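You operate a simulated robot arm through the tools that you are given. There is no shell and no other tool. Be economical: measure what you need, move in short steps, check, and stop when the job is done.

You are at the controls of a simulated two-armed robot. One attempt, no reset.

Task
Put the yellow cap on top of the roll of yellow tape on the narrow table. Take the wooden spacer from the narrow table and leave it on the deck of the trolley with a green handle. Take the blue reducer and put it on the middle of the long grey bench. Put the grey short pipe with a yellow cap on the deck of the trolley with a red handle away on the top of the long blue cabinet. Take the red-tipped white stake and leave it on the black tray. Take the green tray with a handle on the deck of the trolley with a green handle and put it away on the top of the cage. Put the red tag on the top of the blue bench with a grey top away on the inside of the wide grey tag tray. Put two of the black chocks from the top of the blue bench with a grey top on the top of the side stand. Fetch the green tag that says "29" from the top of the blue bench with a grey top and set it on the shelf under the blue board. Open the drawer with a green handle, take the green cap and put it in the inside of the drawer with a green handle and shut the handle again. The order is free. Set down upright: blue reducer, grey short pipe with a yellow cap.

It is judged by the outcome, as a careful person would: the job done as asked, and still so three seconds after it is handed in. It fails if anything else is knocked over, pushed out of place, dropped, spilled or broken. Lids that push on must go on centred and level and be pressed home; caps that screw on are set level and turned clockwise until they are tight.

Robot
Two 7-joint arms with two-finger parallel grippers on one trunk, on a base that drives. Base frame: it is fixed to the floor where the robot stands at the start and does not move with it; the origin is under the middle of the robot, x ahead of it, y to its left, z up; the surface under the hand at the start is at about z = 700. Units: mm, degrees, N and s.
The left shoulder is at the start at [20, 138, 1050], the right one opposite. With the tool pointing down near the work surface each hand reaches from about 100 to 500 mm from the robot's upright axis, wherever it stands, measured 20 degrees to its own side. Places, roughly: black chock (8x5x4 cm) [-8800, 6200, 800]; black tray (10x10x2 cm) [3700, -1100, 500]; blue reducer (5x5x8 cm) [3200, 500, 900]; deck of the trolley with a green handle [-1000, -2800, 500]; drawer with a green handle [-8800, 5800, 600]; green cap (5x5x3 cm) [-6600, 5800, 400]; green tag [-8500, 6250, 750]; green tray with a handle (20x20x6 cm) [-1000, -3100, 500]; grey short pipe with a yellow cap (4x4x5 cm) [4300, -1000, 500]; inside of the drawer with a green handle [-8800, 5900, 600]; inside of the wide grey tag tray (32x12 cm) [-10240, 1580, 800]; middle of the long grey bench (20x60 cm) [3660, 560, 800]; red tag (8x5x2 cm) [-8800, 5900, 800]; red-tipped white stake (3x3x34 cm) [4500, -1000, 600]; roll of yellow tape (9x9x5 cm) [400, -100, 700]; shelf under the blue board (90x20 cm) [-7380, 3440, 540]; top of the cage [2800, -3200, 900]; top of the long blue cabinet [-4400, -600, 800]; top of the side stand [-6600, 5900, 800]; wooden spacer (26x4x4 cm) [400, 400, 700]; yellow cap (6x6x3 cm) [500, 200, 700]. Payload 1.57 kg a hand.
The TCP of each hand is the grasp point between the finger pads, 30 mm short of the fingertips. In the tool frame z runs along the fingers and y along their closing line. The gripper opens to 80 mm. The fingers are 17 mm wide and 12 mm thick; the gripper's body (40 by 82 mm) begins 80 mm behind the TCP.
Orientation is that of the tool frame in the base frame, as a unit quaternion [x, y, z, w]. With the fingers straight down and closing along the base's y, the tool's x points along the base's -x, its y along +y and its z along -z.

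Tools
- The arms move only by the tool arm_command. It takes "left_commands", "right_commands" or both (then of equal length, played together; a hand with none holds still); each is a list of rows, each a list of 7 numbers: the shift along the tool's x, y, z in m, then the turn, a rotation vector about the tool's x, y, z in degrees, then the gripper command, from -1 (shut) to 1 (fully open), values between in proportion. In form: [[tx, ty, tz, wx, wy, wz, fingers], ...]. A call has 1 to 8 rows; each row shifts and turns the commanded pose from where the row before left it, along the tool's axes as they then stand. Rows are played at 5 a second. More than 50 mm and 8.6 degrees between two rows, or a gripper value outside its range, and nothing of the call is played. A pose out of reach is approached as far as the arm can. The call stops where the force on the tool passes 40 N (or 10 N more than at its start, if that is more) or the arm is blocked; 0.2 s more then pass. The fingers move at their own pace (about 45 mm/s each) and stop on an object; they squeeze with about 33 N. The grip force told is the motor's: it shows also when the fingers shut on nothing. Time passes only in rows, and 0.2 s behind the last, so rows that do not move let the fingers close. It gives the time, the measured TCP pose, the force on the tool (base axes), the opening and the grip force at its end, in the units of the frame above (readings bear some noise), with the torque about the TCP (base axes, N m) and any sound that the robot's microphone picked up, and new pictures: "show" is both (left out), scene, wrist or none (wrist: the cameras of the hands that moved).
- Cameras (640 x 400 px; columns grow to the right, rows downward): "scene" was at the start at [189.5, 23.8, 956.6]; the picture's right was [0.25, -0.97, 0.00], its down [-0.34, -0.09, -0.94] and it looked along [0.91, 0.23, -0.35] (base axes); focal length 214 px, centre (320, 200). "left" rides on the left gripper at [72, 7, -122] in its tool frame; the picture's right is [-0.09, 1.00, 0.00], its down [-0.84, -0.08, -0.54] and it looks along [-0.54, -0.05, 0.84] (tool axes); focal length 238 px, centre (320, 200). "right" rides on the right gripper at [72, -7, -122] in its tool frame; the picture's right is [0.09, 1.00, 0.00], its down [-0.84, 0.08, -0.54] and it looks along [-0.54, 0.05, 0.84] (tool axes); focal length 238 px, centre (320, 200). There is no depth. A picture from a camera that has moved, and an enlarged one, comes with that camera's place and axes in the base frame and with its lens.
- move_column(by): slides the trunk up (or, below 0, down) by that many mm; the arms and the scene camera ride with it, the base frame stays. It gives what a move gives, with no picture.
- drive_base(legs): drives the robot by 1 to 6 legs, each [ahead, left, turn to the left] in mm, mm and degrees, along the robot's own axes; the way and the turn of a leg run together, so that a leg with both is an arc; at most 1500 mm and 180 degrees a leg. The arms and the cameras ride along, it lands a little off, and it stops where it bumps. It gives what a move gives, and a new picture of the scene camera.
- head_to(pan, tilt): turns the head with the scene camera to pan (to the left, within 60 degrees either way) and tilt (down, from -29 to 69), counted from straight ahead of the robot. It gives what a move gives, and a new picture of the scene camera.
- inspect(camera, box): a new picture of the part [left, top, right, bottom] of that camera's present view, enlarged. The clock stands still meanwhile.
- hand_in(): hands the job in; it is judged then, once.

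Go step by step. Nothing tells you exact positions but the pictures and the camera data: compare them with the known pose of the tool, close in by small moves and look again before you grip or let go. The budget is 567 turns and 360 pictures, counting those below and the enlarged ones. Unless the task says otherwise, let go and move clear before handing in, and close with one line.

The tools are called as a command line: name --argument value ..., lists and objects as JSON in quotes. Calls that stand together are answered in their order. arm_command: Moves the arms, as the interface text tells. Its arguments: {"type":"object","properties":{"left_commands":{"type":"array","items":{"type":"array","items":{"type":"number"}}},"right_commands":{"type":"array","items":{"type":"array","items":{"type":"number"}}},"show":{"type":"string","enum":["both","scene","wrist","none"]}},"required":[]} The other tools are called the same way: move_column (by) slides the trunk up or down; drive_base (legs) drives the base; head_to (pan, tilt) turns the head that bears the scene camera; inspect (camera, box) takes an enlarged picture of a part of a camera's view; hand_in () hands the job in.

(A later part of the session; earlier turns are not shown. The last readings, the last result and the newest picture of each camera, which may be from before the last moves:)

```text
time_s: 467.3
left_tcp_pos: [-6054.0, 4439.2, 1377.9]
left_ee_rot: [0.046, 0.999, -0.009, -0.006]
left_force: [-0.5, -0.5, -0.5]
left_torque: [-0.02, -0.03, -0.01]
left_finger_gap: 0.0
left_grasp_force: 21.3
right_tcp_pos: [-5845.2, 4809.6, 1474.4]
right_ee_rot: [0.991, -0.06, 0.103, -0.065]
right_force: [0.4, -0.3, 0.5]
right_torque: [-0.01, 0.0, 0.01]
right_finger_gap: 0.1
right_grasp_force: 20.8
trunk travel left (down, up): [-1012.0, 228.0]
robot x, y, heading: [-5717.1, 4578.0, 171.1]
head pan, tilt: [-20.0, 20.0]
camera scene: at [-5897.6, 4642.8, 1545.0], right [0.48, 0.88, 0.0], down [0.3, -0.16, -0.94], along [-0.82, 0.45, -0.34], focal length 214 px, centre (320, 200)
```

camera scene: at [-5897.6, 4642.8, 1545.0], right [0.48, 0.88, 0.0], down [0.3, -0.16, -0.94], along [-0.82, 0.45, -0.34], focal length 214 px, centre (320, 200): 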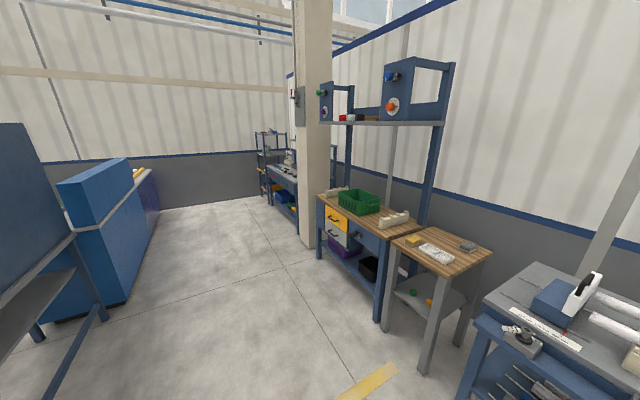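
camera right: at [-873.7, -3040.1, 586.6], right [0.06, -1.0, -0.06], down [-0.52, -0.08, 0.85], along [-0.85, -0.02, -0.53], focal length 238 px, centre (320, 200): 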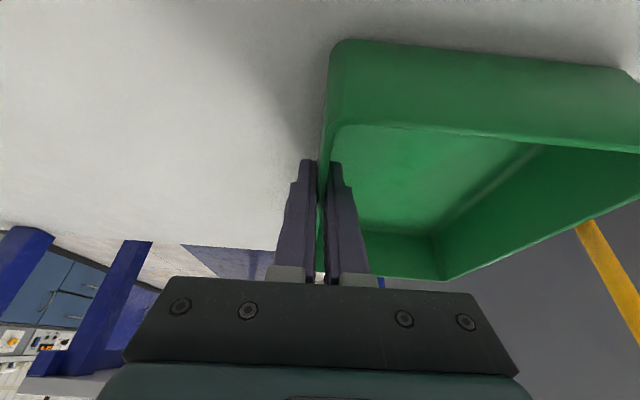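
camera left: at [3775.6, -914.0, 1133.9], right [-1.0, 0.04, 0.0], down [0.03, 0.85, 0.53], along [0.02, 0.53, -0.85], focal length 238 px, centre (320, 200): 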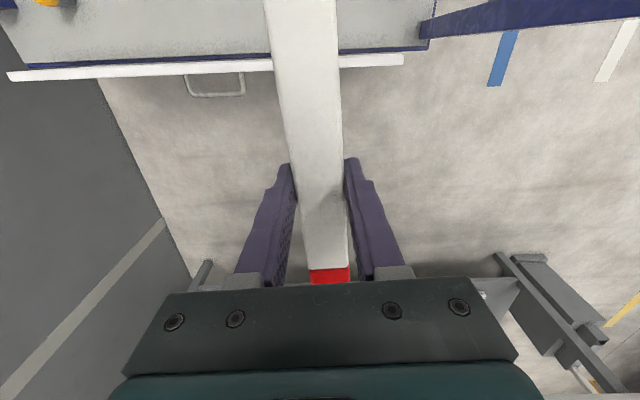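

The side stand (wood top, green cap on its lower shelf) is ahead right; the blue bench with grey top is beyond the pillar. I drive west to it and turn north.

drive_base --legs '[[0, -150, 9], [1500, 0, 0], [1400, 0, 0], [0, 0, -90]]'

head_to --pan 0 --tilt 35

```text
time_s: 486.4
left_tcp_pos: [-8876.0, 4966.0, 1378.4]
left_ee_rot: [0.674, 0.739, -0.004, -0.011]
left_force: [-0.2, -0.2, 0.8]
left_torque: [0.02, 0.01, -0.01]
left_finger_gap: 0.1
left_grasp_force: 21.2
right_tcp_pos: [-8473.3, 4828.9, 1475.0]
right_ee_rot: [0.723, -0.68, 0.121, 0.016]
right_force: [0.2, 0.6, -0.2]
right_torque: [0.01, 0.03, -0.01]
right_finger_gap: 0.1
right_grasp_force: 21.4
trunk travel left (down, up): [-1012.0, 228.0]
robot x, y, heading: [-8674.9, 4662.5, 91.4]
head pan, tilt: [-20.0, 20.0]
camera scene: at [-8648.8, 4849.6, 1545.0], right [0.95, -0.32, 0.0], down [-0.11, -0.32, -0.94], along [0.3, 0.89, -0.34], focal length 214 px, centre (320, 200)
```

scene: 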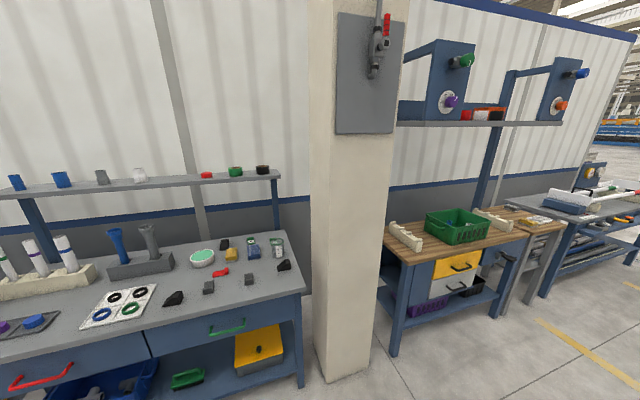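

```text
time_s: 487.2
left_tcp_pos: [-8875.6, 4966.6, 1377.7]
left_ee_rot: [0.674, 0.739, -0.004, -0.011]
left_force: [-0.6, 0.0, -0.4]
left_torque: [0.02, -0.01, 0.01]
left_finger_gap: 0.0
left_grasp_force: 21.5
right_tcp_pos: [-8474.2, 4828.2, 1474.6]
right_ee_rot: [0.724, -0.679, 0.121, 0.015]
right_force: [-0.6, 0.4, -1.1]
right_torque: [-0.02, 0.02, 0.01]
right_finger_gap: 0.0
right_grasp_force: 21.1
trunk travel left (down, up): [-1012.0, 228.0]
robot x, y, heading: [-8674.5, 4659.4, 91.7]
head pan, tilt: [0.0, 35.0]
camera scene: at [-8680.6, 4849.3, 1521.2], right [1.0, 0.03, 0.0], down [0.02, -0.57, -0.82], along [-0.02, 0.82, -0.57], focal length 214 px, centre (320, 200)
```

scene: 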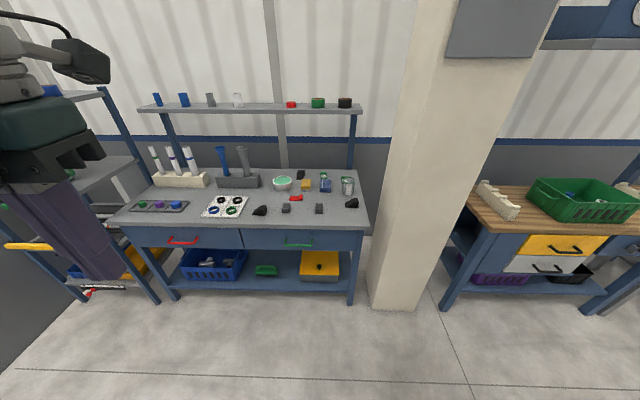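

The bench with the two drawers (red and green handle) is in front. I zoom in on its top.

inspect --camera "scene" --box '[110, 140, 390, 320]'

```text
2.22 times, centred on (250, 230) of scene
camera zoom: at [-8680.6, 4849.3, 1521.2], right [1.0, 0.03, 0.0], down [0.02, -0.57, -0.82], along [-0.02, 0.82, -0.57], focal length 477 px, centre (476, 133)
```

zoom: 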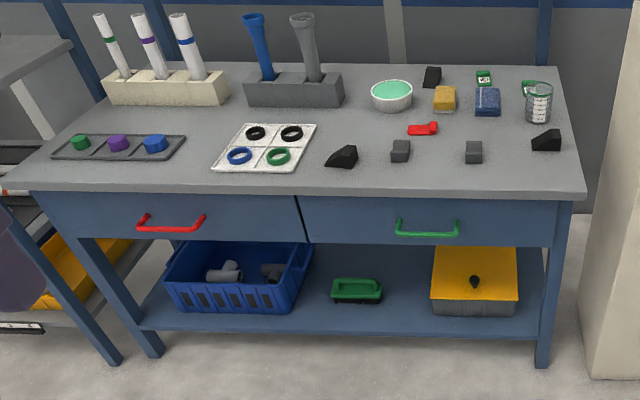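

Black wedge chocks are at about [-9049,5813], [-8519,5902] and [-8861,6250]; the red tag at [-8859,5967]; two green tags at the back right. I first bring both hands back to their default down pose.

arm_command --left_commands '[[0, 0, 0, 0, 0, -8.5, -1], [0, 0, 0, 0, 0, -8.5, -1], [0, 0, 0, 0, 0, -8.5, -1], [0, 0, 0, 0, 0, -8.5, -1], [0, 0, 0, 0, 0, -8.5, -1], [0, 0, 0, 0, 0, -8.5, -1], [0, 0, 0, 0, 0, -8.5, -1], [0, 0, 0, 0, 0, -8.5, -1]]' --right_commands '[[-0.03, 0, 0.04, 0, 0, 0, 1], [-0.03, 0, 0.04, 0, 0, 0, 1], [-0.03, 0, 0.04, -4.1, -5.7, 0, 1], [-0.03, 0, 0.02, -4.1, -5.7, 0, 1], [0, 0, 0, 0, 0, 0, 1], [0, 0, 0, 0, 0, 0, 1], [0, 0, 0, 0, 0, 0, 1], [0, 0, 0, 0, 0, 0, 1]]' --show "none"

arm_command --left_commands '[[0, 0, 0, 0, 0, -8.5, -1], [0, 0, 0, 0, 0, -8.5, -1], [0, 0, 0, 0, 0, -8.5, -1], [0, 0, 0, 0, 0, -8.5, -1], [0, 0, 0, 0, 0, -8.5, -1], [0, 0, 0, 0, 0, -8.5, -1], [0, 0, 0, 0, 0, -8.5, -1], [0, 0, 0, 0, 0, -8.5, -1]]' --show "none"

arm_command --left_commands '[[0, 0, 0, 0, 0, -8.5, 1], [0, 0, 0, 0, 0, -8.5, 1], [0, 0, 0, 0, 0, -8.5, 1], [0, 0, 0, 0, 0, -8.5, 1], [0, 0, 0, 0, 0, -8.5, 1]]' --show "none"

inspect --camera "scene" --box '[280, 160, 370, 220]'

```text
time_s: 489.0
left_tcp_pos: [-8875.7, 4966.8, 1376.7]
left_ee_rot: [0.144, 0.989, 0.002, -0.012]
left_force: [-0.2, 0.8, -0.3]
left_torque: [-0.03, -0.02, 0.04]
left_finger_gap: 0.0
left_grasp_force: 20.9
right_tcp_pos: [-8460.8, 4922.4, 1319.0]
right_ee_rot: [0.729, -0.685, 0.0, 0.0]
right_force: [-0.1, 0.6, 0.2]
right_torque: [-0.01, 0.04, 0.01]
right_finger_gap: 79.8
right_grasp_force: 0.1
trunk travel left (down, up): [-1012.0, 228.0]
robot x, y, heading: [-8671.3, 4664.9, 91.6]
head pan, tilt: [0.0, 35.0]
```

```text
time_s: 490.8
left_tcp_pos: [-8877.4, 4966.1, 1378.6]
left_ee_rot: [-0.435, 0.901, 0.009, -0.008]
left_force: [0.6, -0.8, -0.4]
left_torque: [0.02, -0.04, 0.0]
left_finger_gap: 0.0
left_grasp_force: 21.4
right_tcp_pos: [-8461.7, 4922.9, 1319.5]
right_ee_rot: [0.729, -0.685, 0.0, 0.0]
right_force: [0.3, -0.3, -0.6]
right_torque: [0.0, -0.02, 0.02]
right_finger_gap: 80.3
right_grasp_force: 0.1
trunk travel left (down, up): [-1012.0, 228.0]
robot x, y, heading: [-8676.9, 4662.3, 91.6]
head pan, tilt: [0.0, 35.0]
```

```text
time_s: 492.0
left_tcp_pos: [-8876.4, 4965.9, 1378.3]
left_ee_rot: [0.732, -0.682, -0.011, 0.004]
left_force: [0.1, -1.1, 0.4]
left_torque: [-0.03, 0.01, 0.0]
left_finger_gap: 80.4
left_grasp_force: 0.1
right_tcp_pos: [-8461.0, 4923.3, 1318.5]
right_ee_rot: [0.728, -0.685, 0.0, -0.001]
right_force: [0.6, -0.4, 0.3]
right_torque: [-0.02, -0.03, 0.01]
right_finger_gap: 80.1
right_grasp_force: 0.1
trunk travel left (down, up): [-1012.0, 228.0]
robot x, y, heading: [-8676.6, 4657.9, 91.7]
head pan, tilt: [0.0, 35.0]
```

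```text
6.67 times, centred on (325, 190) of scene
camera zoom: at [-8680.6, 4849.2, 1521.2], right [1.0, 0.03, 0.0], down [0.02, -0.57, -0.82], along [-0.02, 0.82, -0.57], focal length 1430 px, centre (287, 267)
```

zoom: 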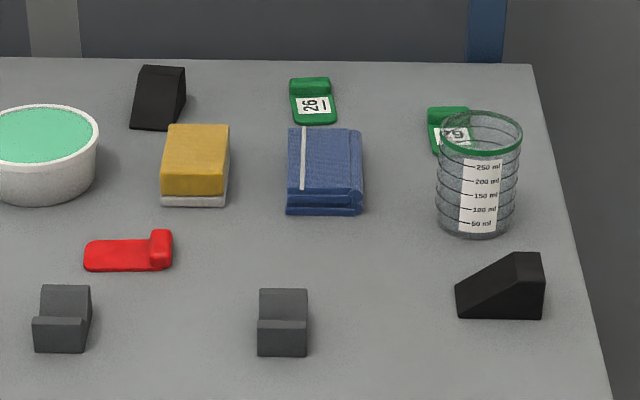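

Tag "29" is the one behind the glass beaker; the other says "26". Now the chocks: I drive to the bench for the right-hand one ([-8511,5900]) and yaw the right hand 90° to grip across its width.

drive_base --legs '[[0, -24, -1.7], [790, 0, 0]]'

arm_command --right_commands '[[0, 0, 0, 0, 0, -8.5, 1], [0, 0, 0, 0, 0, -8.5, 1], [0, 0, 0, 0, 0, -8.5, 1], [0, 0, 0, 0, 0, -8.5, 1], [0, 0, 0, 0, 0, -8.5, 1], [0, 0, 0, 0, 0, -8.5, 1], [0, 0, 0, 0, 0, -8.5, 1], [0, 0, 0, 0, 0, -8.5, 1]]' --show "none"

arm_command --right_commands '[[0, 0, 0, 0, 0, -8.5, 1], [0, 0, 0, 0, 0, -8.5, 1], [0, 0, 0, 0, 0, -5, 1], [0.0, -0.045, 0, 0, 0, 0, 1], [0.0, -0.045, 0, 0, 0, 0, 1], [0, -0.045, 0, 0, 0, 0, 1]]' --show "none"

move_column --by -300

head_to --pan -10 --tilt 45

```text
time_s: 496.2
left_tcp_pos: [-8857.6, 5705.1, 1376.5]
left_ee_rot: [0.72, -0.693, -0.01, 0.006]
left_force: [-0.6, 0.0, 0.0]
left_torque: [0.0, -0.02, -0.02]
left_finger_gap: 80.1
left_grasp_force: 0.0
right_tcp_pos: [-8445.9, 5652.2, 1318.7]
right_ee_rot: [0.718, -0.696, 0.0, 0.001]
right_force: [0.9, 0.4, -0.4]
right_torque: [-0.01, -0.01, -0.02]
right_finger_gap: 80.1
right_grasp_force: 0.0
trunk travel left (down, up): [-1012.0, 228.0]
robot x, y, heading: [-8667.3, 5395.2, 90.0]
head pan, tilt: [0.0, 35.0]
stopped in leg 2: the robot was blocked; the commanded pose is now the measured one
camera scene: at [-8666.6, 5583.7, 1520.3], right [1.0, 0.0, 0.0], down [0.0, -0.57, -0.82], along [0.0, 0.82, -0.57], focal length 214 px, centre (320, 200)
```

scene: 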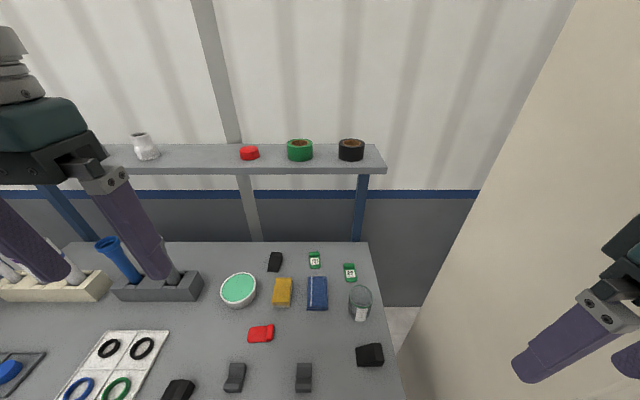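

```text
time_s: 498.2
left_tcp_pos: [-8857.7, 5704.9, 1378.3]
left_ee_rot: [0.72, -0.694, -0.011, 0.006]
left_force: [-0.4, -0.2, 0.7]
left_torque: [0.0, -0.01, 0.01]
left_finger_gap: 80.0
left_grasp_force: 0.0
right_tcp_pos: [-8450.8, 5605.1, 1290.1]
right_ee_rot: [0.98, -0.19, 0.005, 0.059]
right_force: [0.0, 1.0, -0.5]
right_torque: [0.0, 0.02, 0.0]
right_finger_gap: 80.1
right_grasp_force: 0.1
right hand out of reach, approached as far as the arm can: row 8
trunk travel left (down, up): [-1012.0, 228.0]
robot x, y, heading: [-8664.1, 5395.0, 89.8]
head pan, tilt: [0.0, 35.0]
stopped in row 8 (right hand): the arm was blocked; the commanded pose is now the measured one
```

```text
time_s: 499.3
left_tcp_pos: [-8845.8, 5707.9, 1376.3]
left_ee_rot: [0.711, -0.703, -0.009, 0.004]
left_force: [-0.6, -0.1, 0.3]
left_torque: [-0.02, -0.02, -0.02]
left_finger_gap: 80.3
left_grasp_force: 0.0
right_tcp_pos: [-8471.9, 5599.9, 1277.6]
right_ee_rot: [0.992, -0.118, -0.029, 0.041]
right_force: [-0.2, 0.3, 0.8]
right_torque: [0.04, 0.03, -0.01]
right_finger_gap: 80.2
right_grasp_force: 0.1
right hand out of reach, approached as far as the arm can: row 1, 2, 3, 4, 5
trunk travel left (down, up): [-1012.0, 228.0]
robot x, y, heading: [-8660.5, 5393.6, 88.5]
head pan, tilt: [0.0, 35.0]
stopped in row 5 (right hand): the arm was blocked; the commanded pose is now the measured one
```

```text
time_s: 502.3
left_tcp_pos: [-8847.5, 5707.9, 1077.3]
left_ee_rot: [0.711, -0.703, -0.01, 0.005]
left_force: [0.1, 0.4, 0.1]
left_torque: [0.03, -0.01, -0.03]
left_finger_gap: 80.0
left_grasp_force: 0.1
right_tcp_pos: [-8473.7, 5600.1, 979.6]
right_ee_rot: [0.992, -0.116, -0.03, 0.043]
right_force: [-0.7, 0.2, -0.4]
right_torque: [0.0, 0.0, 0.01]
right_finger_gap: 80.0
right_grasp_force: 0.0
trunk travel left (down, up): [-712.0, 528.0]
robot x, y, heading: [-8662.7, 5392.0, 88.6]
head pan, tilt: [0.0, 35.0]
```

```text
time_s: 503.0
left_tcp_pos: [-8847.4, 5708.5, 1077.4]
left_ee_rot: [0.711, -0.703, -0.011, 0.004]
left_force: [-0.8, 0.3, 0.1]
left_torque: [0.01, 0.04, -0.02]
left_finger_gap: 80.0
left_grasp_force: 0.0
right_tcp_pos: [-8475.2, 5600.2, 978.6]
right_ee_rot: [0.992, -0.115, -0.03, 0.043]
right_force: [-1.0, 0.1, -0.4]
right_torque: [0.0, 0.03, 0.01]
right_finger_gap: 80.1
right_grasp_force: 0.1
trunk travel left (down, up): [-712.0, 528.0]
robot x, y, heading: [-8662.7, 5390.8, 88.4]
head pan, tilt: [-10.0, 45.0]
camera scene: at [-8645.5, 5573.4, 1206.4], right [0.98, -0.2, 0.0], down [-0.14, -0.69, -0.71], along [0.14, 0.69, -0.71], focal length 214 px, centre (320, 200)
```

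scene: 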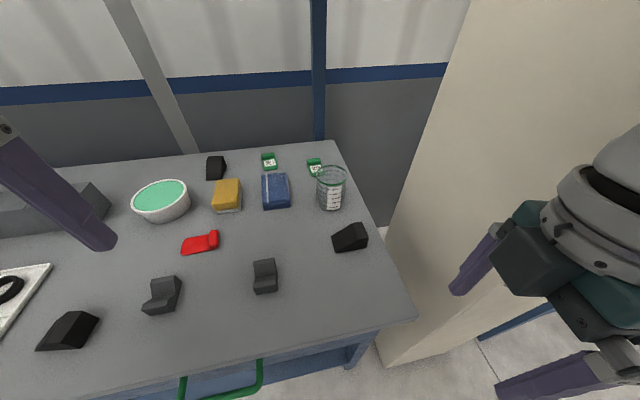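

The right arm touched the pillar on the right and stopped. I back off, move left where the right hand can still reach that chock, and straighten the hand.

drive_base --legs '[[-120, 0, 0], [0, 150, 1.6]]'

arm_command --right_commands '[[0, 0, 0, 5.3, 2.8, 0, 1], [0, 0, 0, 0, 0, -7, 1], [0, 0, 0, 0, 0, -6, 1]]' --show "none"

head_to --pan -20 --tilt 40

```text
time_s: 505.2
left_tcp_pos: [-9007.4, 5585.3, 1077.9]
left_ee_rot: [0.719, -0.695, -0.01, 0.005]
left_force: [0.6, -0.8, 0.1]
left_torque: [-0.01, 0.01, -0.02]
left_finger_gap: 80.0
left_grasp_force: 0.1
right_tcp_pos: [-8631.9, 5486.8, 978.9]
right_ee_rot: [0.993, -0.104, -0.029, 0.044]
right_force: [-0.5, 0.0, 0.3]
right_torque: [0.01, -0.01, 0.0]
right_finger_gap: 80.1
right_grasp_force: 0.0
trunk travel left (down, up): [-712.0, 528.0]
robot x, y, heading: [-8816.7, 5275.4, 90.0]
head pan, tilt: [-10.0, 45.0]
camera scene: at [-8801.7, 5455.9, 1206.4], right [0.98, -0.18, 0.0], down [-0.12, -0.7, -0.71], along [0.12, 0.7, -0.71], focal length 214 px, centre (320, 200)
```

scene: 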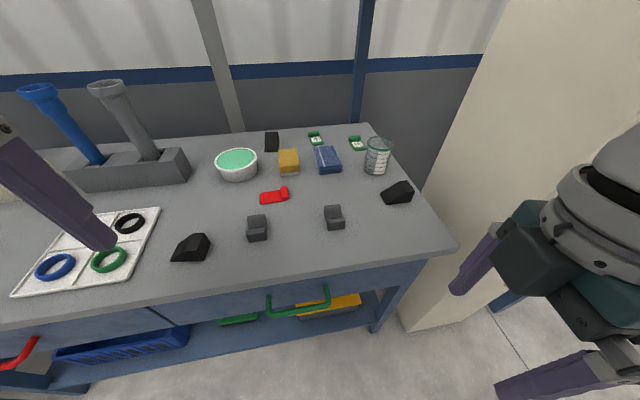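

```text
time_s: 506.0
left_tcp_pos: [-9007.9, 5586.6, 1077.4]
left_ee_rot: [0.72, -0.694, -0.01, 0.005]
left_force: [-0.5, 0.1, 0.1]
left_torque: [0.03, 0.01, 0.0]
left_finger_gap: 80.1
left_grasp_force: 0.1
right_tcp_pos: [-8630.0, 5487.1, 979.3]
right_ee_rot: [1.0, 0.009, -0.001, -0.001]
right_force: [0.4, 0.7, -0.1]
right_torque: [0.03, 0.0, -0.01]
right_finger_gap: 80.2
right_grasp_force: 0.0
trunk travel left (down, up): [-712.0, 528.0]
robot x, y, heading: [-8811.9, 5274.2, 90.0]
head pan, tilt: [-10.0, 45.0]
```

```text
time_s: 506.7
left_tcp_pos: [-9006.1, 5585.5, 1077.3]
left_ee_rot: [0.72, -0.694, -0.011, 0.004]
left_force: [-0.6, 0.4, -0.3]
left_torque: [-0.02, 0.03, 0.03]
left_finger_gap: 80.0
left_grasp_force: 0.0
right_tcp_pos: [-8631.5, 5485.3, 978.0]
right_ee_rot: [1.0, 0.009, -0.001, 0.001]
right_force: [-0.1, 0.5, -0.5]
right_torque: [0.01, -0.02, 0.0]
right_finger_gap: 79.9
right_grasp_force: 0.0
trunk travel left (down, up): [-712.0, 528.0]
robot x, y, heading: [-8817.1, 5273.1, 89.9]
head pan, tilt: [-20.0, 40.0]
camera scene: at [-8786.8, 5455.7, 1213.6], right [0.94, -0.34, 0.0], down [-0.22, -0.6, -0.77], along [0.26, 0.72, -0.64], focal length 214 px, centre (320, 200)
```

scene: 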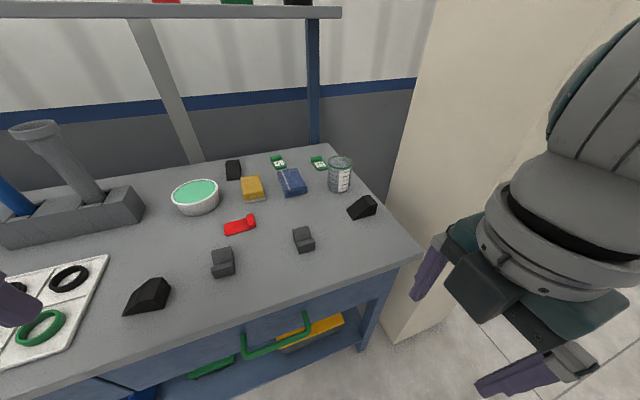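

The right hand is now yawed 90° and free of the pillar. I drive forward, lower, and bring the right hand above the chock.

drive_base --legs '[[165, 0, 0]]'

arm_command --right_commands '[[0.02, -0.035, -0.02, 0, 0, 0, 1], [0.02, -0.035, -0.02, 0, 0, 0, 1], [0.02, -0.035, -0.02, 0, 0, 0, 1], [0.02, -0.035, -0.02, 0, 0, 0, 1], [0.02, -0.035, -0.02, 0, 0, 0, 1], [0.019, -0.035, 0, 0, 0, 0, 1]]' --show "none"

move_column --by -180

inspect --camera "right" --box '[0, 0, 640, 400]'

```text
time_s: 508.1
left_tcp_pos: [-9006.2, 5749.9, 1078.0]
left_ee_rot: [0.719, -0.695, -0.011, 0.004]
left_force: [0.2, 0.4, 0.7]
left_torque: [-0.02, 0.02, -0.01]
left_finger_gap: 80.0
left_grasp_force: 0.1
right_tcp_pos: [-8630.1, 5648.6, 979.7]
right_ee_rot: [1.0, 0.008, -0.001, 0.0]
right_force: [0.2, -0.2, 0.0]
right_torque: [-0.01, 0.01, 0.0]
right_finger_gap: 80.2
right_grasp_force: 0.1
trunk travel left (down, up): [-712.0, 528.0]
robot x, y, heading: [-8814.4, 5441.3, 90.1]
head pan, tilt: [-20.0, 40.0]
camera scene: at [-8786.3, 5618.3, 1213.6], right [0.94, -0.34, 0.0], down [-0.22, -0.6, -0.77], along [0.26, 0.72, -0.64], focal length 214 px, centre (320, 200)
```

scene: 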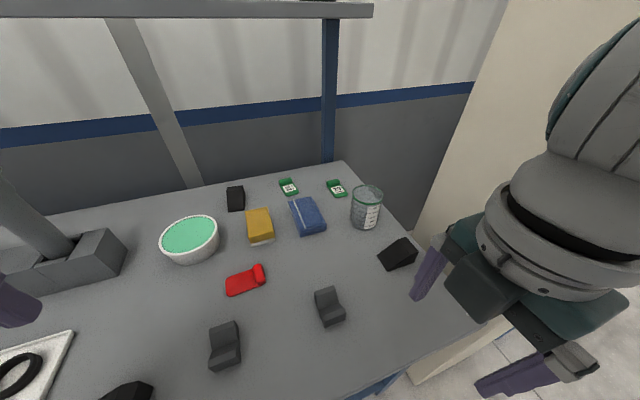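

```text
time_s: 509.4
left_tcp_pos: [-9006.4, 5747.8, 1077.1]
left_ee_rot: [0.72, -0.694, -0.01, 0.004]
left_force: [0.3, 0.0, 0.0]
left_torque: [0.01, 0.02, -0.03]
left_finger_gap: 80.1
left_grasp_force: 0.0
right_tcp_pos: [-8652.3, 5622.8, 983.5]
right_ee_rot: [0.998, -0.004, -0.003, 0.069]
right_force: [-0.3, -0.7, 0.1]
right_torque: [0.0, 0.0, -0.05]
right_finger_gap: 79.9
right_grasp_force: 0.0
right hand out of reach, approached as far as the arm can: row 1, 2, 3, 4, 5, 6
trunk travel left (down, up): [-712.0, 528.0]
robot x, y, heading: [-8813.2, 5437.6, 89.9]
head pan, tilt: [-20.0, 40.0]
stopped in row 6 (right hand): the arm was blocked; the commanded pose is now the measured one
```

```text
time_s: 510.9
left_tcp_pos: [-9005.1, 5749.3, 927.2]
left_ee_rot: [0.719, -0.695, -0.01, 0.004]
left_force: [0.2, 0.7, 0.3]
left_torque: [0.02, 0.0, 0.0]
left_finger_gap: 80.0
left_grasp_force: 0.0
right_tcp_pos: [-8653.3, 5625.6, 835.8]
right_ee_rot: [0.998, -0.002, -0.001, 0.065]
right_force: [3.8, -0.2, 38.8]
right_torque: [1.69, -0.21, -0.19]
right_finger_gap: 74.8
right_grasp_force: 0.0
trunk travel left (down, up): [-563.0, 677.0]
robot x, y, heading: [-8816.3, 5434.7, 90.2]
head pan, tilt: [-20.0, 40.0]
stopped: the force on the tool passed its limit at 144 N (the readings are from after the stop); the commanded pose is now the measured one
```

```text
1.00 times, centred on (320, 200) of right (not enlarged: the box is as wide or as high as the picture)
camera zoom: at [-8580.1, 5647.9, 955.3], right [0.09, -0.99, 0.13], down [-0.83, 0.0, 0.55], along [-0.54, -0.16, -0.83], focal length 238 px, centre (320, 200)
```

zoom: 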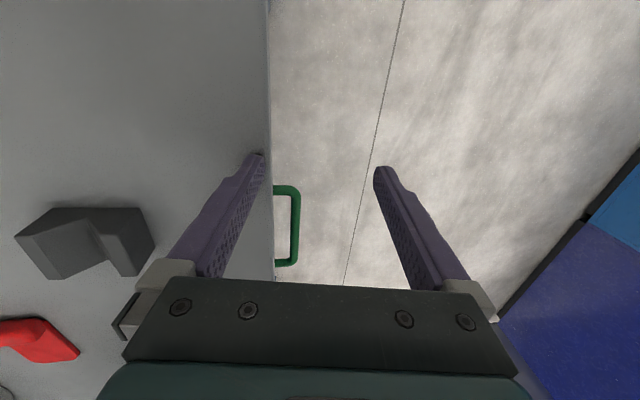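

The right hand hadn't followed (wrist limit in that yaw), and a finger pressed on the bench edge. I raise right away and check the bench.

move_column --by 150

inspect --camera "scene" --box '[0, 0, 640, 400]'

```text
time_s: 512.6
left_tcp_pos: [-9007.7, 5748.5, 1077.6]
left_ee_rot: [0.719, -0.694, -0.01, 0.005]
left_force: [0.2, 0.8, -0.5]
left_torque: [-0.02, -0.04, 0.0]
left_finger_gap: 79.9
left_grasp_force: 0.0
right_tcp_pos: [-8655.4, 5624.8, 984.6]
right_ee_rot: [0.998, -0.003, -0.002, 0.066]
right_force: [0.0, 0.2, -0.5]
right_torque: [-0.03, 0.02, 0.03]
right_finger_gap: 79.8
right_grasp_force: 0.0
trunk travel left (down, up): [-713.0, 527.0]
robot x, y, heading: [-8810.8, 5437.8, 90.0]
head pan, tilt: [-20.0, 40.0]
```

```text
1.00 times, centred on (320, 200) of scene (not enlarged: the box is as wide or as high as the picture)
camera zoom: at [-8786.4, 5618.1, 1214.0], right [0.94, -0.34, 0.0], down [-0.22, -0.6, -0.77], along [0.26, 0.72, -0.64], focal length 214 px, centre (320, 200)
```

zoom: 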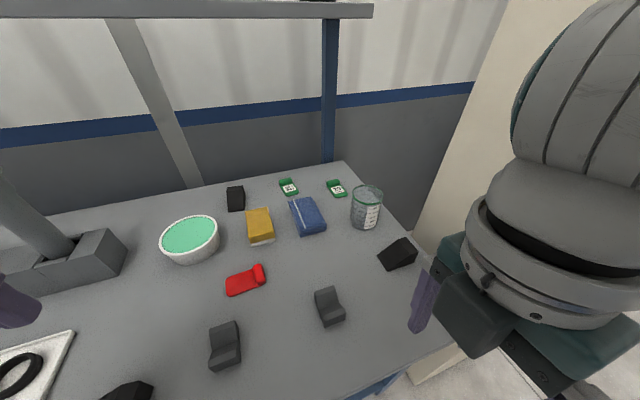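

Nothing on the bench moved, and I now know the top is at z≈800. The arm folded too close in that pose; I extend it outward gradually at this safe height.

arm_command --right_commands '[[0, -0.02, 0, 0, -4, 0, 1], [0, -0.03, 0, 0, -4, 0, 1], [0, -0.03, 0, 0, 0, 0, 1], [0, -0.03, 0, 0, 0, 0, 1]]' --show "none"

```text
time_s: 513.6
left_tcp_pos: [-9005.9, 5748.9, 1076.4]
left_ee_rot: [0.719, -0.695, -0.01, 0.005]
left_force: [0.5, 0.1, 0.0]
left_torque: [0.02, -0.02, 0.03]
left_finger_gap: 80.1
left_grasp_force: 0.1
right_tcp_pos: [-8701.0, 5647.3, 962.9]
right_ee_rot: [0.995, -0.009, -0.073, 0.062]
right_force: [-0.2, -0.4, -0.5]
right_torque: [0.02, -0.01, -0.01]
right_finger_gap: 80.0
right_grasp_force: 0.0
right hand out of reach, approached as far as the arm can: row 1, 2, 3, 4
trunk travel left (down, up): [-713.0, 527.0]
robot x, y, heading: [-8817.7, 5436.4, 89.7]
head pan, tilt: [-20.0, 40.0]
```

That yaw is at the arm's limit. I rotate the right hand back and try the other yaw direction with the arm extended.

arm_command --right_commands '[[0, 0, 0, 0, 4, 8, 1], [0, 0, 0, 0, 0, 8.5, 1], [0, 0, 0, 0, 0, 8.5, 1], [0, 0, 0, 0, 0, 8.5, 1], [0, 0, 0, 0, 0, 8.5, 1], [0, 0, 0, 0, 0, 8.5, 1], [0, 0, 0, 0, 0, 8.5, 1], [0, 0, 0, 0, 0, 8.5, 1]]' --show "none"

```text
refused: row 1 steps farther than a row can; nothing moved
```

arm_command --right_commands '[[0, 0, 0, 0, 4, 0, 1], [0, 0, 0, 0, 0, 8.5, 1], [0, 0, 0, 0, 0, 8.5, 1], [0, 0, 0, 0, 0, 8.5, 1], [0, 0, 0, 0, 0, 8.5, 1], [0, 0, 0, 0, 0, 8.5, 1], [0, 0, 0, 0, 0, 8.5, 1], [0, 0, 0, 0, 0, 8.5, 1]]' --show "none"

arm_command --right_commands '[[0, 0, 0, 0, 0, 8.5, 1], [0, 0, 0, 0, 0, 8.5, 1], [0, 0, 0, 0, 0, 8.5, 1], [0, 0, 0, 0, 0, 5, 1]]' --show "none"

```text
time_s: 515.4
left_tcp_pos: [-9006.2, 5749.1, 1077.7]
left_ee_rot: [0.719, -0.695, -0.009, 0.006]
left_force: [0.2, 0.0, -0.6]
left_torque: [0.01, -0.01, 0.01]
left_finger_gap: 80.0
left_grasp_force: 0.1
right_tcp_pos: [-8704.5, 5646.6, 964.4]
right_ee_rot: [0.862, -0.501, 0.001, 0.074]
right_force: [-0.4, 0.8, -0.4]
right_torque: [0.0, 0.02, -0.05]
right_finger_gap: 79.8
right_grasp_force: 0.0
trunk travel left (down, up): [-713.0, 527.0]
robot x, y, heading: [-8820.0, 5438.4, 90.1]
head pan, tilt: [-20.0, 40.0]
```

```text
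time_s: 516.4
left_tcp_pos: [-9006.2, 5749.9, 1077.4]
left_ee_rot: [0.719, -0.695, -0.01, 0.005]
left_force: [0.5, -0.3, -0.5]
left_torque: [-0.02, 0.03, 0.01]
left_finger_gap: 79.8
left_grasp_force: 0.2
right_tcp_pos: [-8703.0, 5646.0, 964.7]
right_ee_rot: [-0.701, 0.71, -0.019, -0.071]
right_force: [-0.3, -0.6, 0.8]
right_torque: [0.02, 0.01, 0.0]
right_finger_gap: 80.3
right_grasp_force: 0.0
trunk travel left (down, up): [-713.0, 527.0]
robot x, y, heading: [-8817.2, 5437.4, 90.0]
head pan, tilt: [-20.0, 40.0]
```

arm_command --right_commands '[[0, 0, 0, 4.2, -7.2, 0, 1], [-0.035, -0.03, 0, 0, 0, 0, 1], [-0.035, -0.03, 0, 0, 0, 0, 1], [-0.035, -0.03, 0, 0, 0, 0, 1], [-0.035, -0.03, 0, 0, 0, 0, 1], [-0.035, -0.03, 0, 0, 0, 0, 1], [-0.01, -0.025, 0, 0, 0, 0, 1]]' --show "none"

arm_command --right_commands '[[0, 0, 0, 0, 0, 8.5, 1], [0, 0, 0, 0, 0, 8.5, 1], [0, 0, 0, 0, 0, 8.5, 1], [0, 0, 0, 0, 0, 8.5, 1], [0, 0, 0, 0, 0, 8.5, 1], [0, 0, 0, 0, 0, 8.5, 1], [0, 0, 0, 0, 0, 8.5, 1], [0, 0, 0, 0, 0, 8.5, 1]]' --show "wrist"

```text
time_s: 518.0
left_tcp_pos: [-9007.0, 5748.4, 1077.8]
left_ee_rot: [0.72, -0.694, -0.01, 0.004]
left_force: [0.4, 0.0, 0.9]
left_torque: [-0.01, 0.05, 0.02]
left_finger_gap: 80.0
left_grasp_force: 0.1
right_tcp_pos: [-8526.9, 5829.7, 962.7]
right_ee_rot: [-0.703, 0.711, -0.001, -0.002]
right_force: [0.1, 0.2, -0.1]
right_torque: [0.02, 0.0, -0.02]
right_finger_gap: 80.3
right_grasp_force: 0.1
trunk travel left (down, up): [-713.0, 527.0]
robot x, y, heading: [-8815.4, 5439.2, 90.0]
head pan, tilt: [-20.0, 40.0]
```

```text
time_s: 519.8
left_tcp_pos: [-9006.9, 5748.7, 1077.6]
left_ee_rot: [0.719, -0.695, -0.01, 0.005]
left_force: [0.0, -0.4, 0.0]
left_torque: [-0.03, -0.03, 0.03]
left_finger_gap: 79.9
left_grasp_force: 0.1
right_tcp_pos: [-8527.5, 5829.1, 963.0]
right_ee_rot: [-0.184, 0.983, -0.002, -0.001]
right_force: [0.2, 0.4, -0.3]
right_torque: [0.02, -0.03, 0.02]
right_finger_gap: 80.0
right_grasp_force: 0.0
trunk travel left (down, up): [-713.0, 527.0]
robot x, y, heading: [-8818.1, 5442.0, 89.7]
head pan, tilt: [-20.0, 40.0]
camera right: at [-8590.5, 5797.8, 1084.7], right [-0.45, 0.9, 0.0], down [0.75, 0.38, 0.54], along [0.48, 0.24, -0.84], focal length 238 px, centre (320, 200)
```

right: 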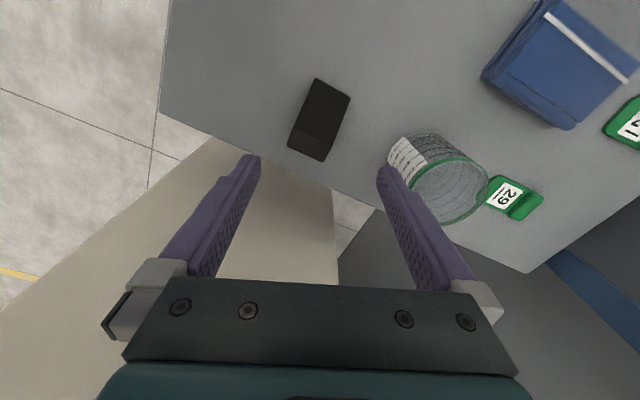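

The hand hangs right over the chock, and the tag behind the beaker clearly reads "29". I rotate another 30° to align the fingers with the chock's width and look again.

arm_command --right_commands '[[0, 0, 0.02, 0, 0, 8, 1], [0, 0, 0.02, 0, 0, 8, 1], [0, 0, 0, 0, 0, 8, 1], [0, 0, 0, 0, 0, 6, 1], [0, 0, 0, 0, 0, 0, 1]]' --show "wrist"

```text
time_s: 521.0
left_tcp_pos: [-9007.7, 5748.3, 1077.5]
left_ee_rot: [0.719, -0.695, -0.009, 0.005]
left_force: [0.7, -0.1, 0.2]
left_torque: [0.0, 0.03, 0.0]
left_finger_gap: 80.1
left_grasp_force: 0.0
right_tcp_pos: [-8527.0, 5828.0, 921.2]
right_ee_rot: [0.076, 0.997, -0.003, 0.0]
right_force: [-0.1, 0.0, 0.1]
right_torque: [0.0, 0.01, 0.06]
right_finger_gap: 80.2
right_grasp_force: 0.2
trunk travel left (down, up): [-713.0, 527.0]
robot x, y, heading: [-8813.2, 5440.2, 89.8]
head pan, tilt: [-20.0, 40.0]
camera right: at [-8597.5, 5833.5, 1044.4], right [0.06, 1.0, 0.0], down [0.84, -0.05, 0.54], along [0.54, -0.04, -0.84], focal length 238 px, centre (320, 200)
```

right: 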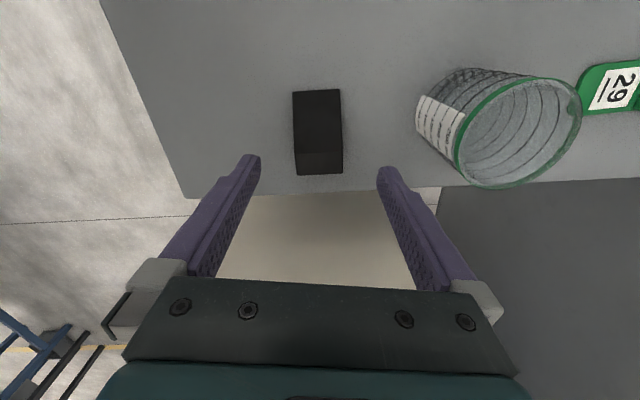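

Aligned. I descend and grip the chock.

arm_command --right_commands '[[0, -0.001, 0.043, 0, 0, 0, 1], [0, 0, 0.04, 0, 0, 0, 1], [0, 0, 0, 0, 0, 0, -1], [0, 0, 0, 0, 0, 0, -1], [0, 0, 0, 0, 0, 0, -1], [0, 0, 0, 0, 0, 0, -1]]' --show "none"

```text
time_s: 522.4
left_tcp_pos: [-9006.2, 5749.3, 1078.0]
left_ee_rot: [0.719, -0.695, -0.01, 0.005]
left_force: [0.5, 0.8, -0.1]
left_torque: [-0.01, -0.01, -0.01]
left_finger_gap: 80.1
left_grasp_force: 0.1
right_tcp_pos: [-8528.9, 5816.3, 851.7]
right_ee_rot: [0.075, 0.997, -0.002, -0.001]
right_force: [0.7, 1.6, 0.8]
right_torque: [0.02, 0.05, 0.0]
right_finger_gap: 46.7
right_grasp_force: 32.1
right hand out of reach, approached as far as the arm can: row 2
trunk travel left (down, up): [-713.0, 527.0]
robot x, y, heading: [-8817.3, 5434.9, 89.8]
head pan, tilt: [-20.0, 40.0]
```

Reach ended at z≈852 but the fingers closed on the chock (46.7 mm). I lift and check.

move_column --by 100

inspect --camera "right" --box '[0, 0, 640, 400]'

```text
time_s: 523.8
left_tcp_pos: [-9005.6, 5749.1, 1177.4]
left_ee_rot: [0.72, -0.694, -0.01, 0.005]
left_force: [-0.4, -0.4, -0.6]
left_torque: [0.02, 0.03, 0.01]
left_finger_gap: 80.1
left_grasp_force: 0.0
right_tcp_pos: [-8529.6, 5815.2, 951.8]
right_ee_rot: [0.075, 0.997, -0.002, 0.0]
right_force: [0.4, 0.1, -1.2]
right_torque: [-0.02, 0.02, 0.01]
right_finger_gap: 46.5
right_grasp_force: 33.1
trunk travel left (down, up): [-813.0, 427.0]
robot x, y, heading: [-8817.3, 5436.3, 89.6]
head pan, tilt: [-20.0, 40.0]
```

```text
1.00 times, centred on (320, 200) of right (not enlarged: the box is as wide or as high as the picture)
camera zoom: at [-8600.0, 5820.1, 1073.6], right [0.06, 1.0, 0.0], down [0.84, -0.05, 0.54], along [0.54, -0.04, -0.84], focal length 238 px, centre (320, 200)
```

zoom: 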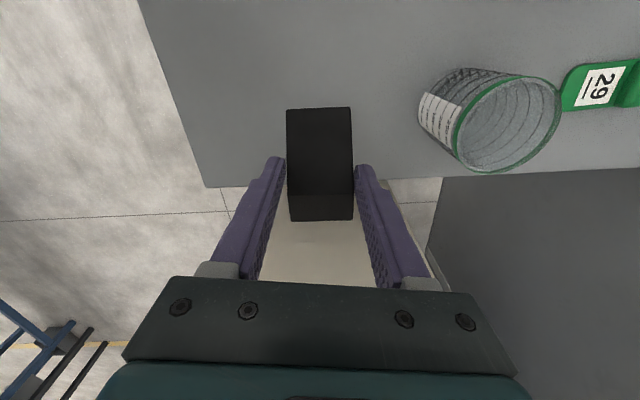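

Chock held. Now the left-hand chock ([-9025,5758]) for the left hand: I reposition the base and look with the left wrist camera.

drive_base --legs '[[-100, 70, 0.4]]'

arm_command --left_commands '[[-0.035, -0.015, 0, 0, 0, 0, 1], [-0.035, -0.015, 0, 0, 0, 0, 1], [-0.035, -0.015, 0, 0, 0, 0, 1], [0, 0, 0.04, 0, 0, 0, 1], [0, 0, 0.04, 0, 0, 0, 1]]' --show "wrist"

```text
time_s: 525.0
left_tcp_pos: [-9080.1, 5645.4, 1178.9]
left_ee_rot: [0.721, -0.693, -0.01, 0.005]
left_force: [0.4, 0.7, 0.3]
left_torque: [0.0, -0.03, -0.02]
left_finger_gap: 79.8
left_grasp_force: 0.1
right_tcp_pos: [-8601.2, 5714.1, 952.0]
right_ee_rot: [0.072, 0.997, -0.001, 0.0]
right_force: [0.3, 0.7, -1.7]
right_torque: [0.01, 0.01, 0.01]
right_finger_gap: 46.4
right_grasp_force: 32.8
trunk travel left (down, up): [-813.0, 427.0]
robot x, y, heading: [-8886.3, 5335.5, 90.2]
head pan, tilt: [-20.0, 40.0]
camera scene: at [-8858.2, 5515.9, 1314.0], right [0.94, -0.34, 0.0], down [-0.22, -0.6, -0.77], along [0.26, 0.72, -0.64], focal length 214 px, centre (320, 200)
```

scene: 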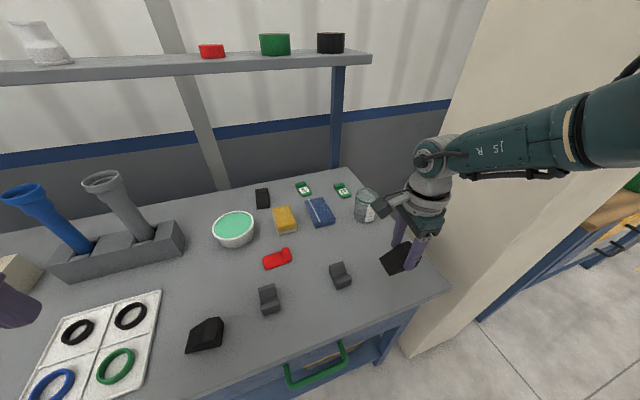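

```text
time_s: 526.2
left_tcp_pos: [-9041.7, 5752.6, 1096.2]
left_ee_rot: [0.721, -0.693, -0.011, 0.005]
left_force: [0.5, -0.8, 0.4]
left_torque: [0.01, 0.04, 0.05]
left_finger_gap: 79.9
left_grasp_force: 0.0
right_tcp_pos: [-8601.0, 5714.0, 952.1]
right_ee_rot: [0.074, 0.997, -0.002, 0.0]
right_force: [0.0, 0.1, -0.7]
right_torque: [0.01, 0.01, 0.03]
right_finger_gap: 46.1
right_grasp_force: 32.8
trunk travel left (down, up): [-813.0, 427.0]
robot x, y, heading: [-8888.1, 5338.2, 90.1]
head pan, tilt: [-20.0, 40.0]
camera left: at [-9042.5, 5679.3, 1218.5], right [-1.0, 0.05, 0.02], down [0.06, 0.84, 0.55], along [0.01, 0.55, -0.84], focal length 238 px, centre (320, 200)
```

left: 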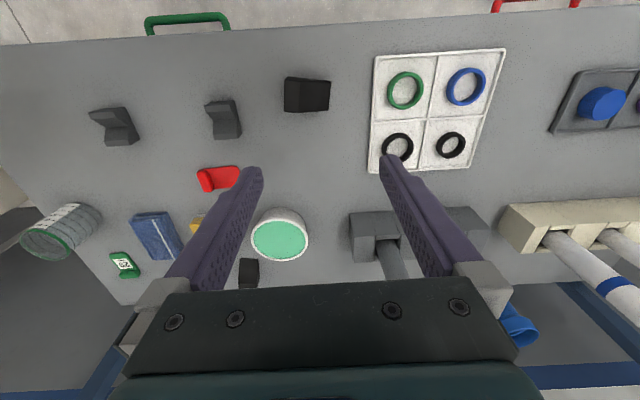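

The chock's long side runs along x, so I yaw the left hand +90° and centre on it.

arm_command --left_commands '[[0.008, -0.014, 0, 0, 0, 0, 1], [0, 0, 0, 0, 0, 8.5, 1], [0, 0, 0, 0, 0, 8.5, 1], [0, 0, 0, 0, 0, 8.5, 1], [0, 0, 0, 0, 0, 8.5, 1], [0, 0, 0, 0, 0, 8.5, 1], [0, 0, 0, 0, 0, 8.5, 1], [0, 0, 0, 0, 0, 8.5, 1]]' --show "none"

arm_command --left_commands '[[0, 0, 0, 0, 0, 8.5, 1], [0, 0, 0, 0, 0, 8.5, 1], [0, 0, 0, 0, 0, 8.5, 1], [0, 0, 0.04, 0, 0, 0, 1], [0, 0, 0.04, 0, 0, 0, 1], [0, 0, 0.04, 0, 0, 0, 1]]' --show "wrist"

```text
time_s: 528.0
left_tcp_pos: [-9026.1, 5744.7, 1096.6]
left_ee_rot: [-0.28, 0.96, 0.006, -0.009]
left_force: [0.0, 0.3, -0.4]
left_torque: [0.01, 0.0, 0.01]
left_finger_gap: 79.8
left_grasp_force: 0.1
right_tcp_pos: [-8602.4, 5714.0, 952.5]
right_ee_rot: [0.074, 0.997, -0.002, 0.0]
right_force: [1.3, -0.4, -1.1]
right_torque: [-0.03, -0.02, -0.01]
right_finger_gap: 45.9
right_grasp_force: 33.0
trunk travel left (down, up): [-813.0, 427.0]
robot x, y, heading: [-8890.7, 5335.5, 90.3]
head pan, tilt: [-20.0, 40.0]
```

```text
time_s: 529.4
left_tcp_pos: [-9030.1, 5740.0, 977.9]
left_ee_rot: [-0.061, 0.998, 0.005, -0.011]
left_force: [-0.3, 0.5, 0.2]
left_torque: [-0.01, 0.01, -0.01]
left_finger_gap: 80.1
left_grasp_force: 0.1
left hand out of reach, approached as far as the arm can: row 6
right_tcp_pos: [-8602.1, 5713.9, 952.5]
right_ee_rot: [0.074, 0.997, -0.002, 0.0]
right_force: [-0.1, 0.5, -1.2]
right_torque: [-0.01, -0.03, 0.05]
right_finger_gap: 45.5
right_grasp_force: 33.3
trunk travel left (down, up): [-813.0, 427.0]
robot x, y, heading: [-8885.2, 5335.0, 90.3]
head pan, tilt: [-20.0, 40.0]
camera left: at [-9099.4, 5736.1, 1102.0], right [-0.03, 1.0, 0.01], down [0.85, 0.02, 0.52], along [0.52, 0.02, -0.85], focal length 238 px, centre (320, 200)
```

left: 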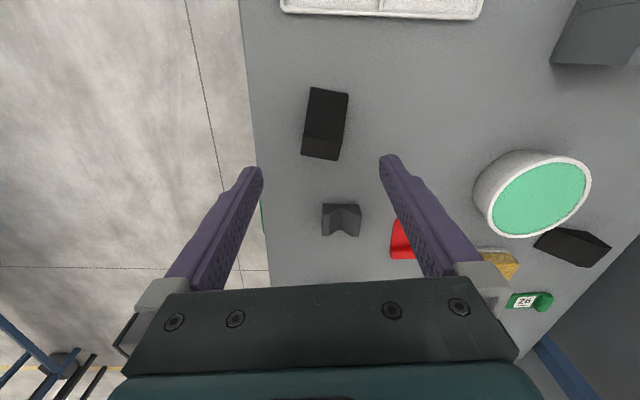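

Slightly rotated chock; I turn 8° more, raise the right hand for clearance, then lower the trunk in two steps.

arm_command --left_commands '[[0, 0.004, 0, 0, 0, 8, 1], [0, 0, 0, 0, 0, 0, 1], [0, 0, 0, 0, 0, 0, 1], [0, 0, 0, 0, 0, 0, 1]]' --right_commands '[[0, 0, -0.04, 0, 0, 0, -1], [0, 0, -0.04, 0, 0, 0, -1], [0, 0, -0.04, 0, 0, 0, -1], [0, 0, -0.04, 0, 0, 0, -1]]' --show "none"

move_column --by -80

inspect --camera "left" --box '[0, 0, 640, 400]'

```text
time_s: 530.4
left_tcp_pos: [-9030.1, 5740.8, 977.5]
left_ee_rot: [0.006, 1.0, 0.004, -0.011]
left_force: [0.1, -0.6, -0.1]
left_torque: [-0.03, -0.02, -0.02]
left_finger_gap: 79.9
left_grasp_force: 0.0
left hand out of reach, approached as far as the arm can: row 1
right_tcp_pos: [-8599.2, 5716.2, 1113.6]
right_ee_rot: [0.074, 0.997, -0.003, 0.0]
right_force: [0.4, 0.6, -1.2]
right_torque: [0.02, -0.01, -0.01]
right_finger_gap: 45.6
right_grasp_force: 33.0
trunk travel left (down, up): [-813.0, 427.0]
robot x, y, heading: [-8885.8, 5335.3, 90.1]
head pan, tilt: [-20.0, 40.0]
```

```text
time_s: 531.6
left_tcp_pos: [-9031.3, 5741.5, 898.6]
left_ee_rot: [0.006, 1.0, 0.003, -0.012]
left_force: [0.0, 0.2, -1.2]
left_torque: [0.01, 0.0, 0.02]
left_finger_gap: 79.9
left_grasp_force: 0.0
right_tcp_pos: [-8600.0, 5715.7, 1033.2]
right_ee_rot: [0.074, 0.997, -0.002, 0.0]
right_force: [0.5, 1.0, -0.9]
right_torque: [0.01, 0.02, -0.02]
right_finger_gap: 45.0
right_grasp_force: 32.7
trunk travel left (down, up): [-733.0, 507.0]
robot x, y, heading: [-8885.1, 5336.3, 90.4]
head pan, tilt: [-20.0, 40.0]
```

```text
1.00 times, centred on (320, 200) of left (not enlarged: the box is as wide or as high as the picture)
camera zoom: at [-9100.1, 5748.3, 1023.5], right [0.1, 0.99, 0.0], down [0.85, -0.09, 0.52], along [0.52, -0.05, -0.85], focal length 238 px, centre (320, 200)
```

zoom: 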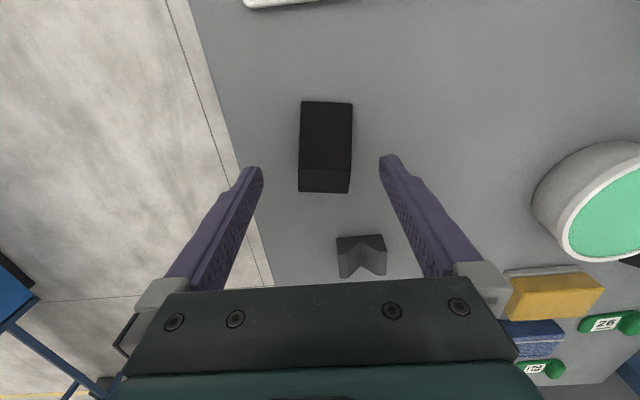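

Aligned. I lower the last 60 mm and grip.

arm_command --left_commands '[[0, 0.004, 0, 0, 0, 0, 1]]' --show "none"

move_column --by -62

arm_command --left_commands '[[0, 0, 0, 0, 0, 0, -1], [0, 0, 0, 0, 0, 0, -1], [0, 0, 0, 0, 0, 0, -1], [0, 0, 0, 0, 0, 0, -1]]' --show "wrist"

```text
time_s: 532.0
left_tcp_pos: [-9032.7, 5742.8, 898.2]
left_ee_rot: [0.006, 1.0, 0.002, -0.012]
left_force: [0.6, 0.5, -0.5]
left_torque: [0.0, 0.07, -0.04]
left_finger_gap: 80.2
left_grasp_force: 0.0
left hand out of reach, approached as far as the arm can: row 1
right_tcp_pos: [-8600.6, 5715.1, 1034.5]
right_ee_rot: [0.074, 0.997, -0.002, 0.0]
right_force: [0.5, -0.9, -1.0]
right_torque: [-0.01, -0.02, 0.01]
right_finger_gap: 45.3
right_grasp_force: 33.5
trunk travel left (down, up): [-733.0, 507.0]
robot x, y, heading: [-8881.9, 5330.5, 90.0]
head pan, tilt: [-20.0, 40.0]
```

```text
time_s: 533.0
left_tcp_pos: [-9031.4, 5742.3, 837.9]
left_ee_rot: [0.006, 1.0, 0.004, -0.011]
left_force: [-0.3, 0.5, -0.5]
left_torque: [-0.01, 0.02, 0.0]
left_finger_gap: 79.9
left_grasp_force: 0.0
right_tcp_pos: [-8600.4, 5716.4, 972.0]
right_ee_rot: [0.072, 0.997, -0.001, 0.0]
right_force: [1.2, 0.1, -1.0]
right_torque: [-0.01, 0.01, 0.01]
right_finger_gap: 45.1
right_grasp_force: 33.3
trunk travel left (down, up): [-671.0, 569.0]
robot x, y, heading: [-8887.9, 5333.9, 90.2]
head pan, tilt: [-20.0, 40.0]
```

```text
time_s: 534.0
left_tcp_pos: [-9031.9, 5742.9, 838.3]
left_ee_rot: [0.006, 1.0, 0.003, -0.011]
left_force: [0.3, -0.3, 1.8]
left_torque: [0.06, -0.01, -0.06]
left_finger_gap: 46.2
left_grasp_force: 31.7
right_tcp_pos: [-8601.3, 5715.6, 972.0]
right_ee_rot: [0.073, 0.997, -0.001, 0.0]
right_force: [0.4, -0.6, -1.4]
right_torque: [-0.03, 0.0, -0.03]
right_finger_gap: 45.0
right_grasp_force: 32.8
trunk travel left (down, up): [-671.0, 569.0]
robot x, y, heading: [-8882.4, 5334.2, 90.1]
head pan, tilt: [-20.0, 40.0]
camera left: at [-9100.7, 5749.5, 962.3], right [0.11, 0.99, 0.0], down [0.85, -0.09, 0.52], along [0.52, -0.05, -0.85], focal length 238 px, centre (320, 200)
```

left: 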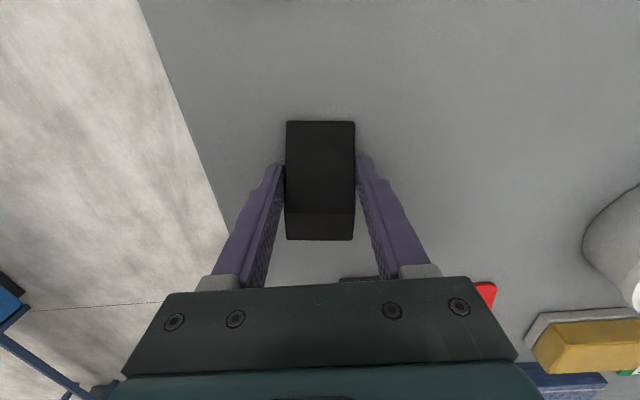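

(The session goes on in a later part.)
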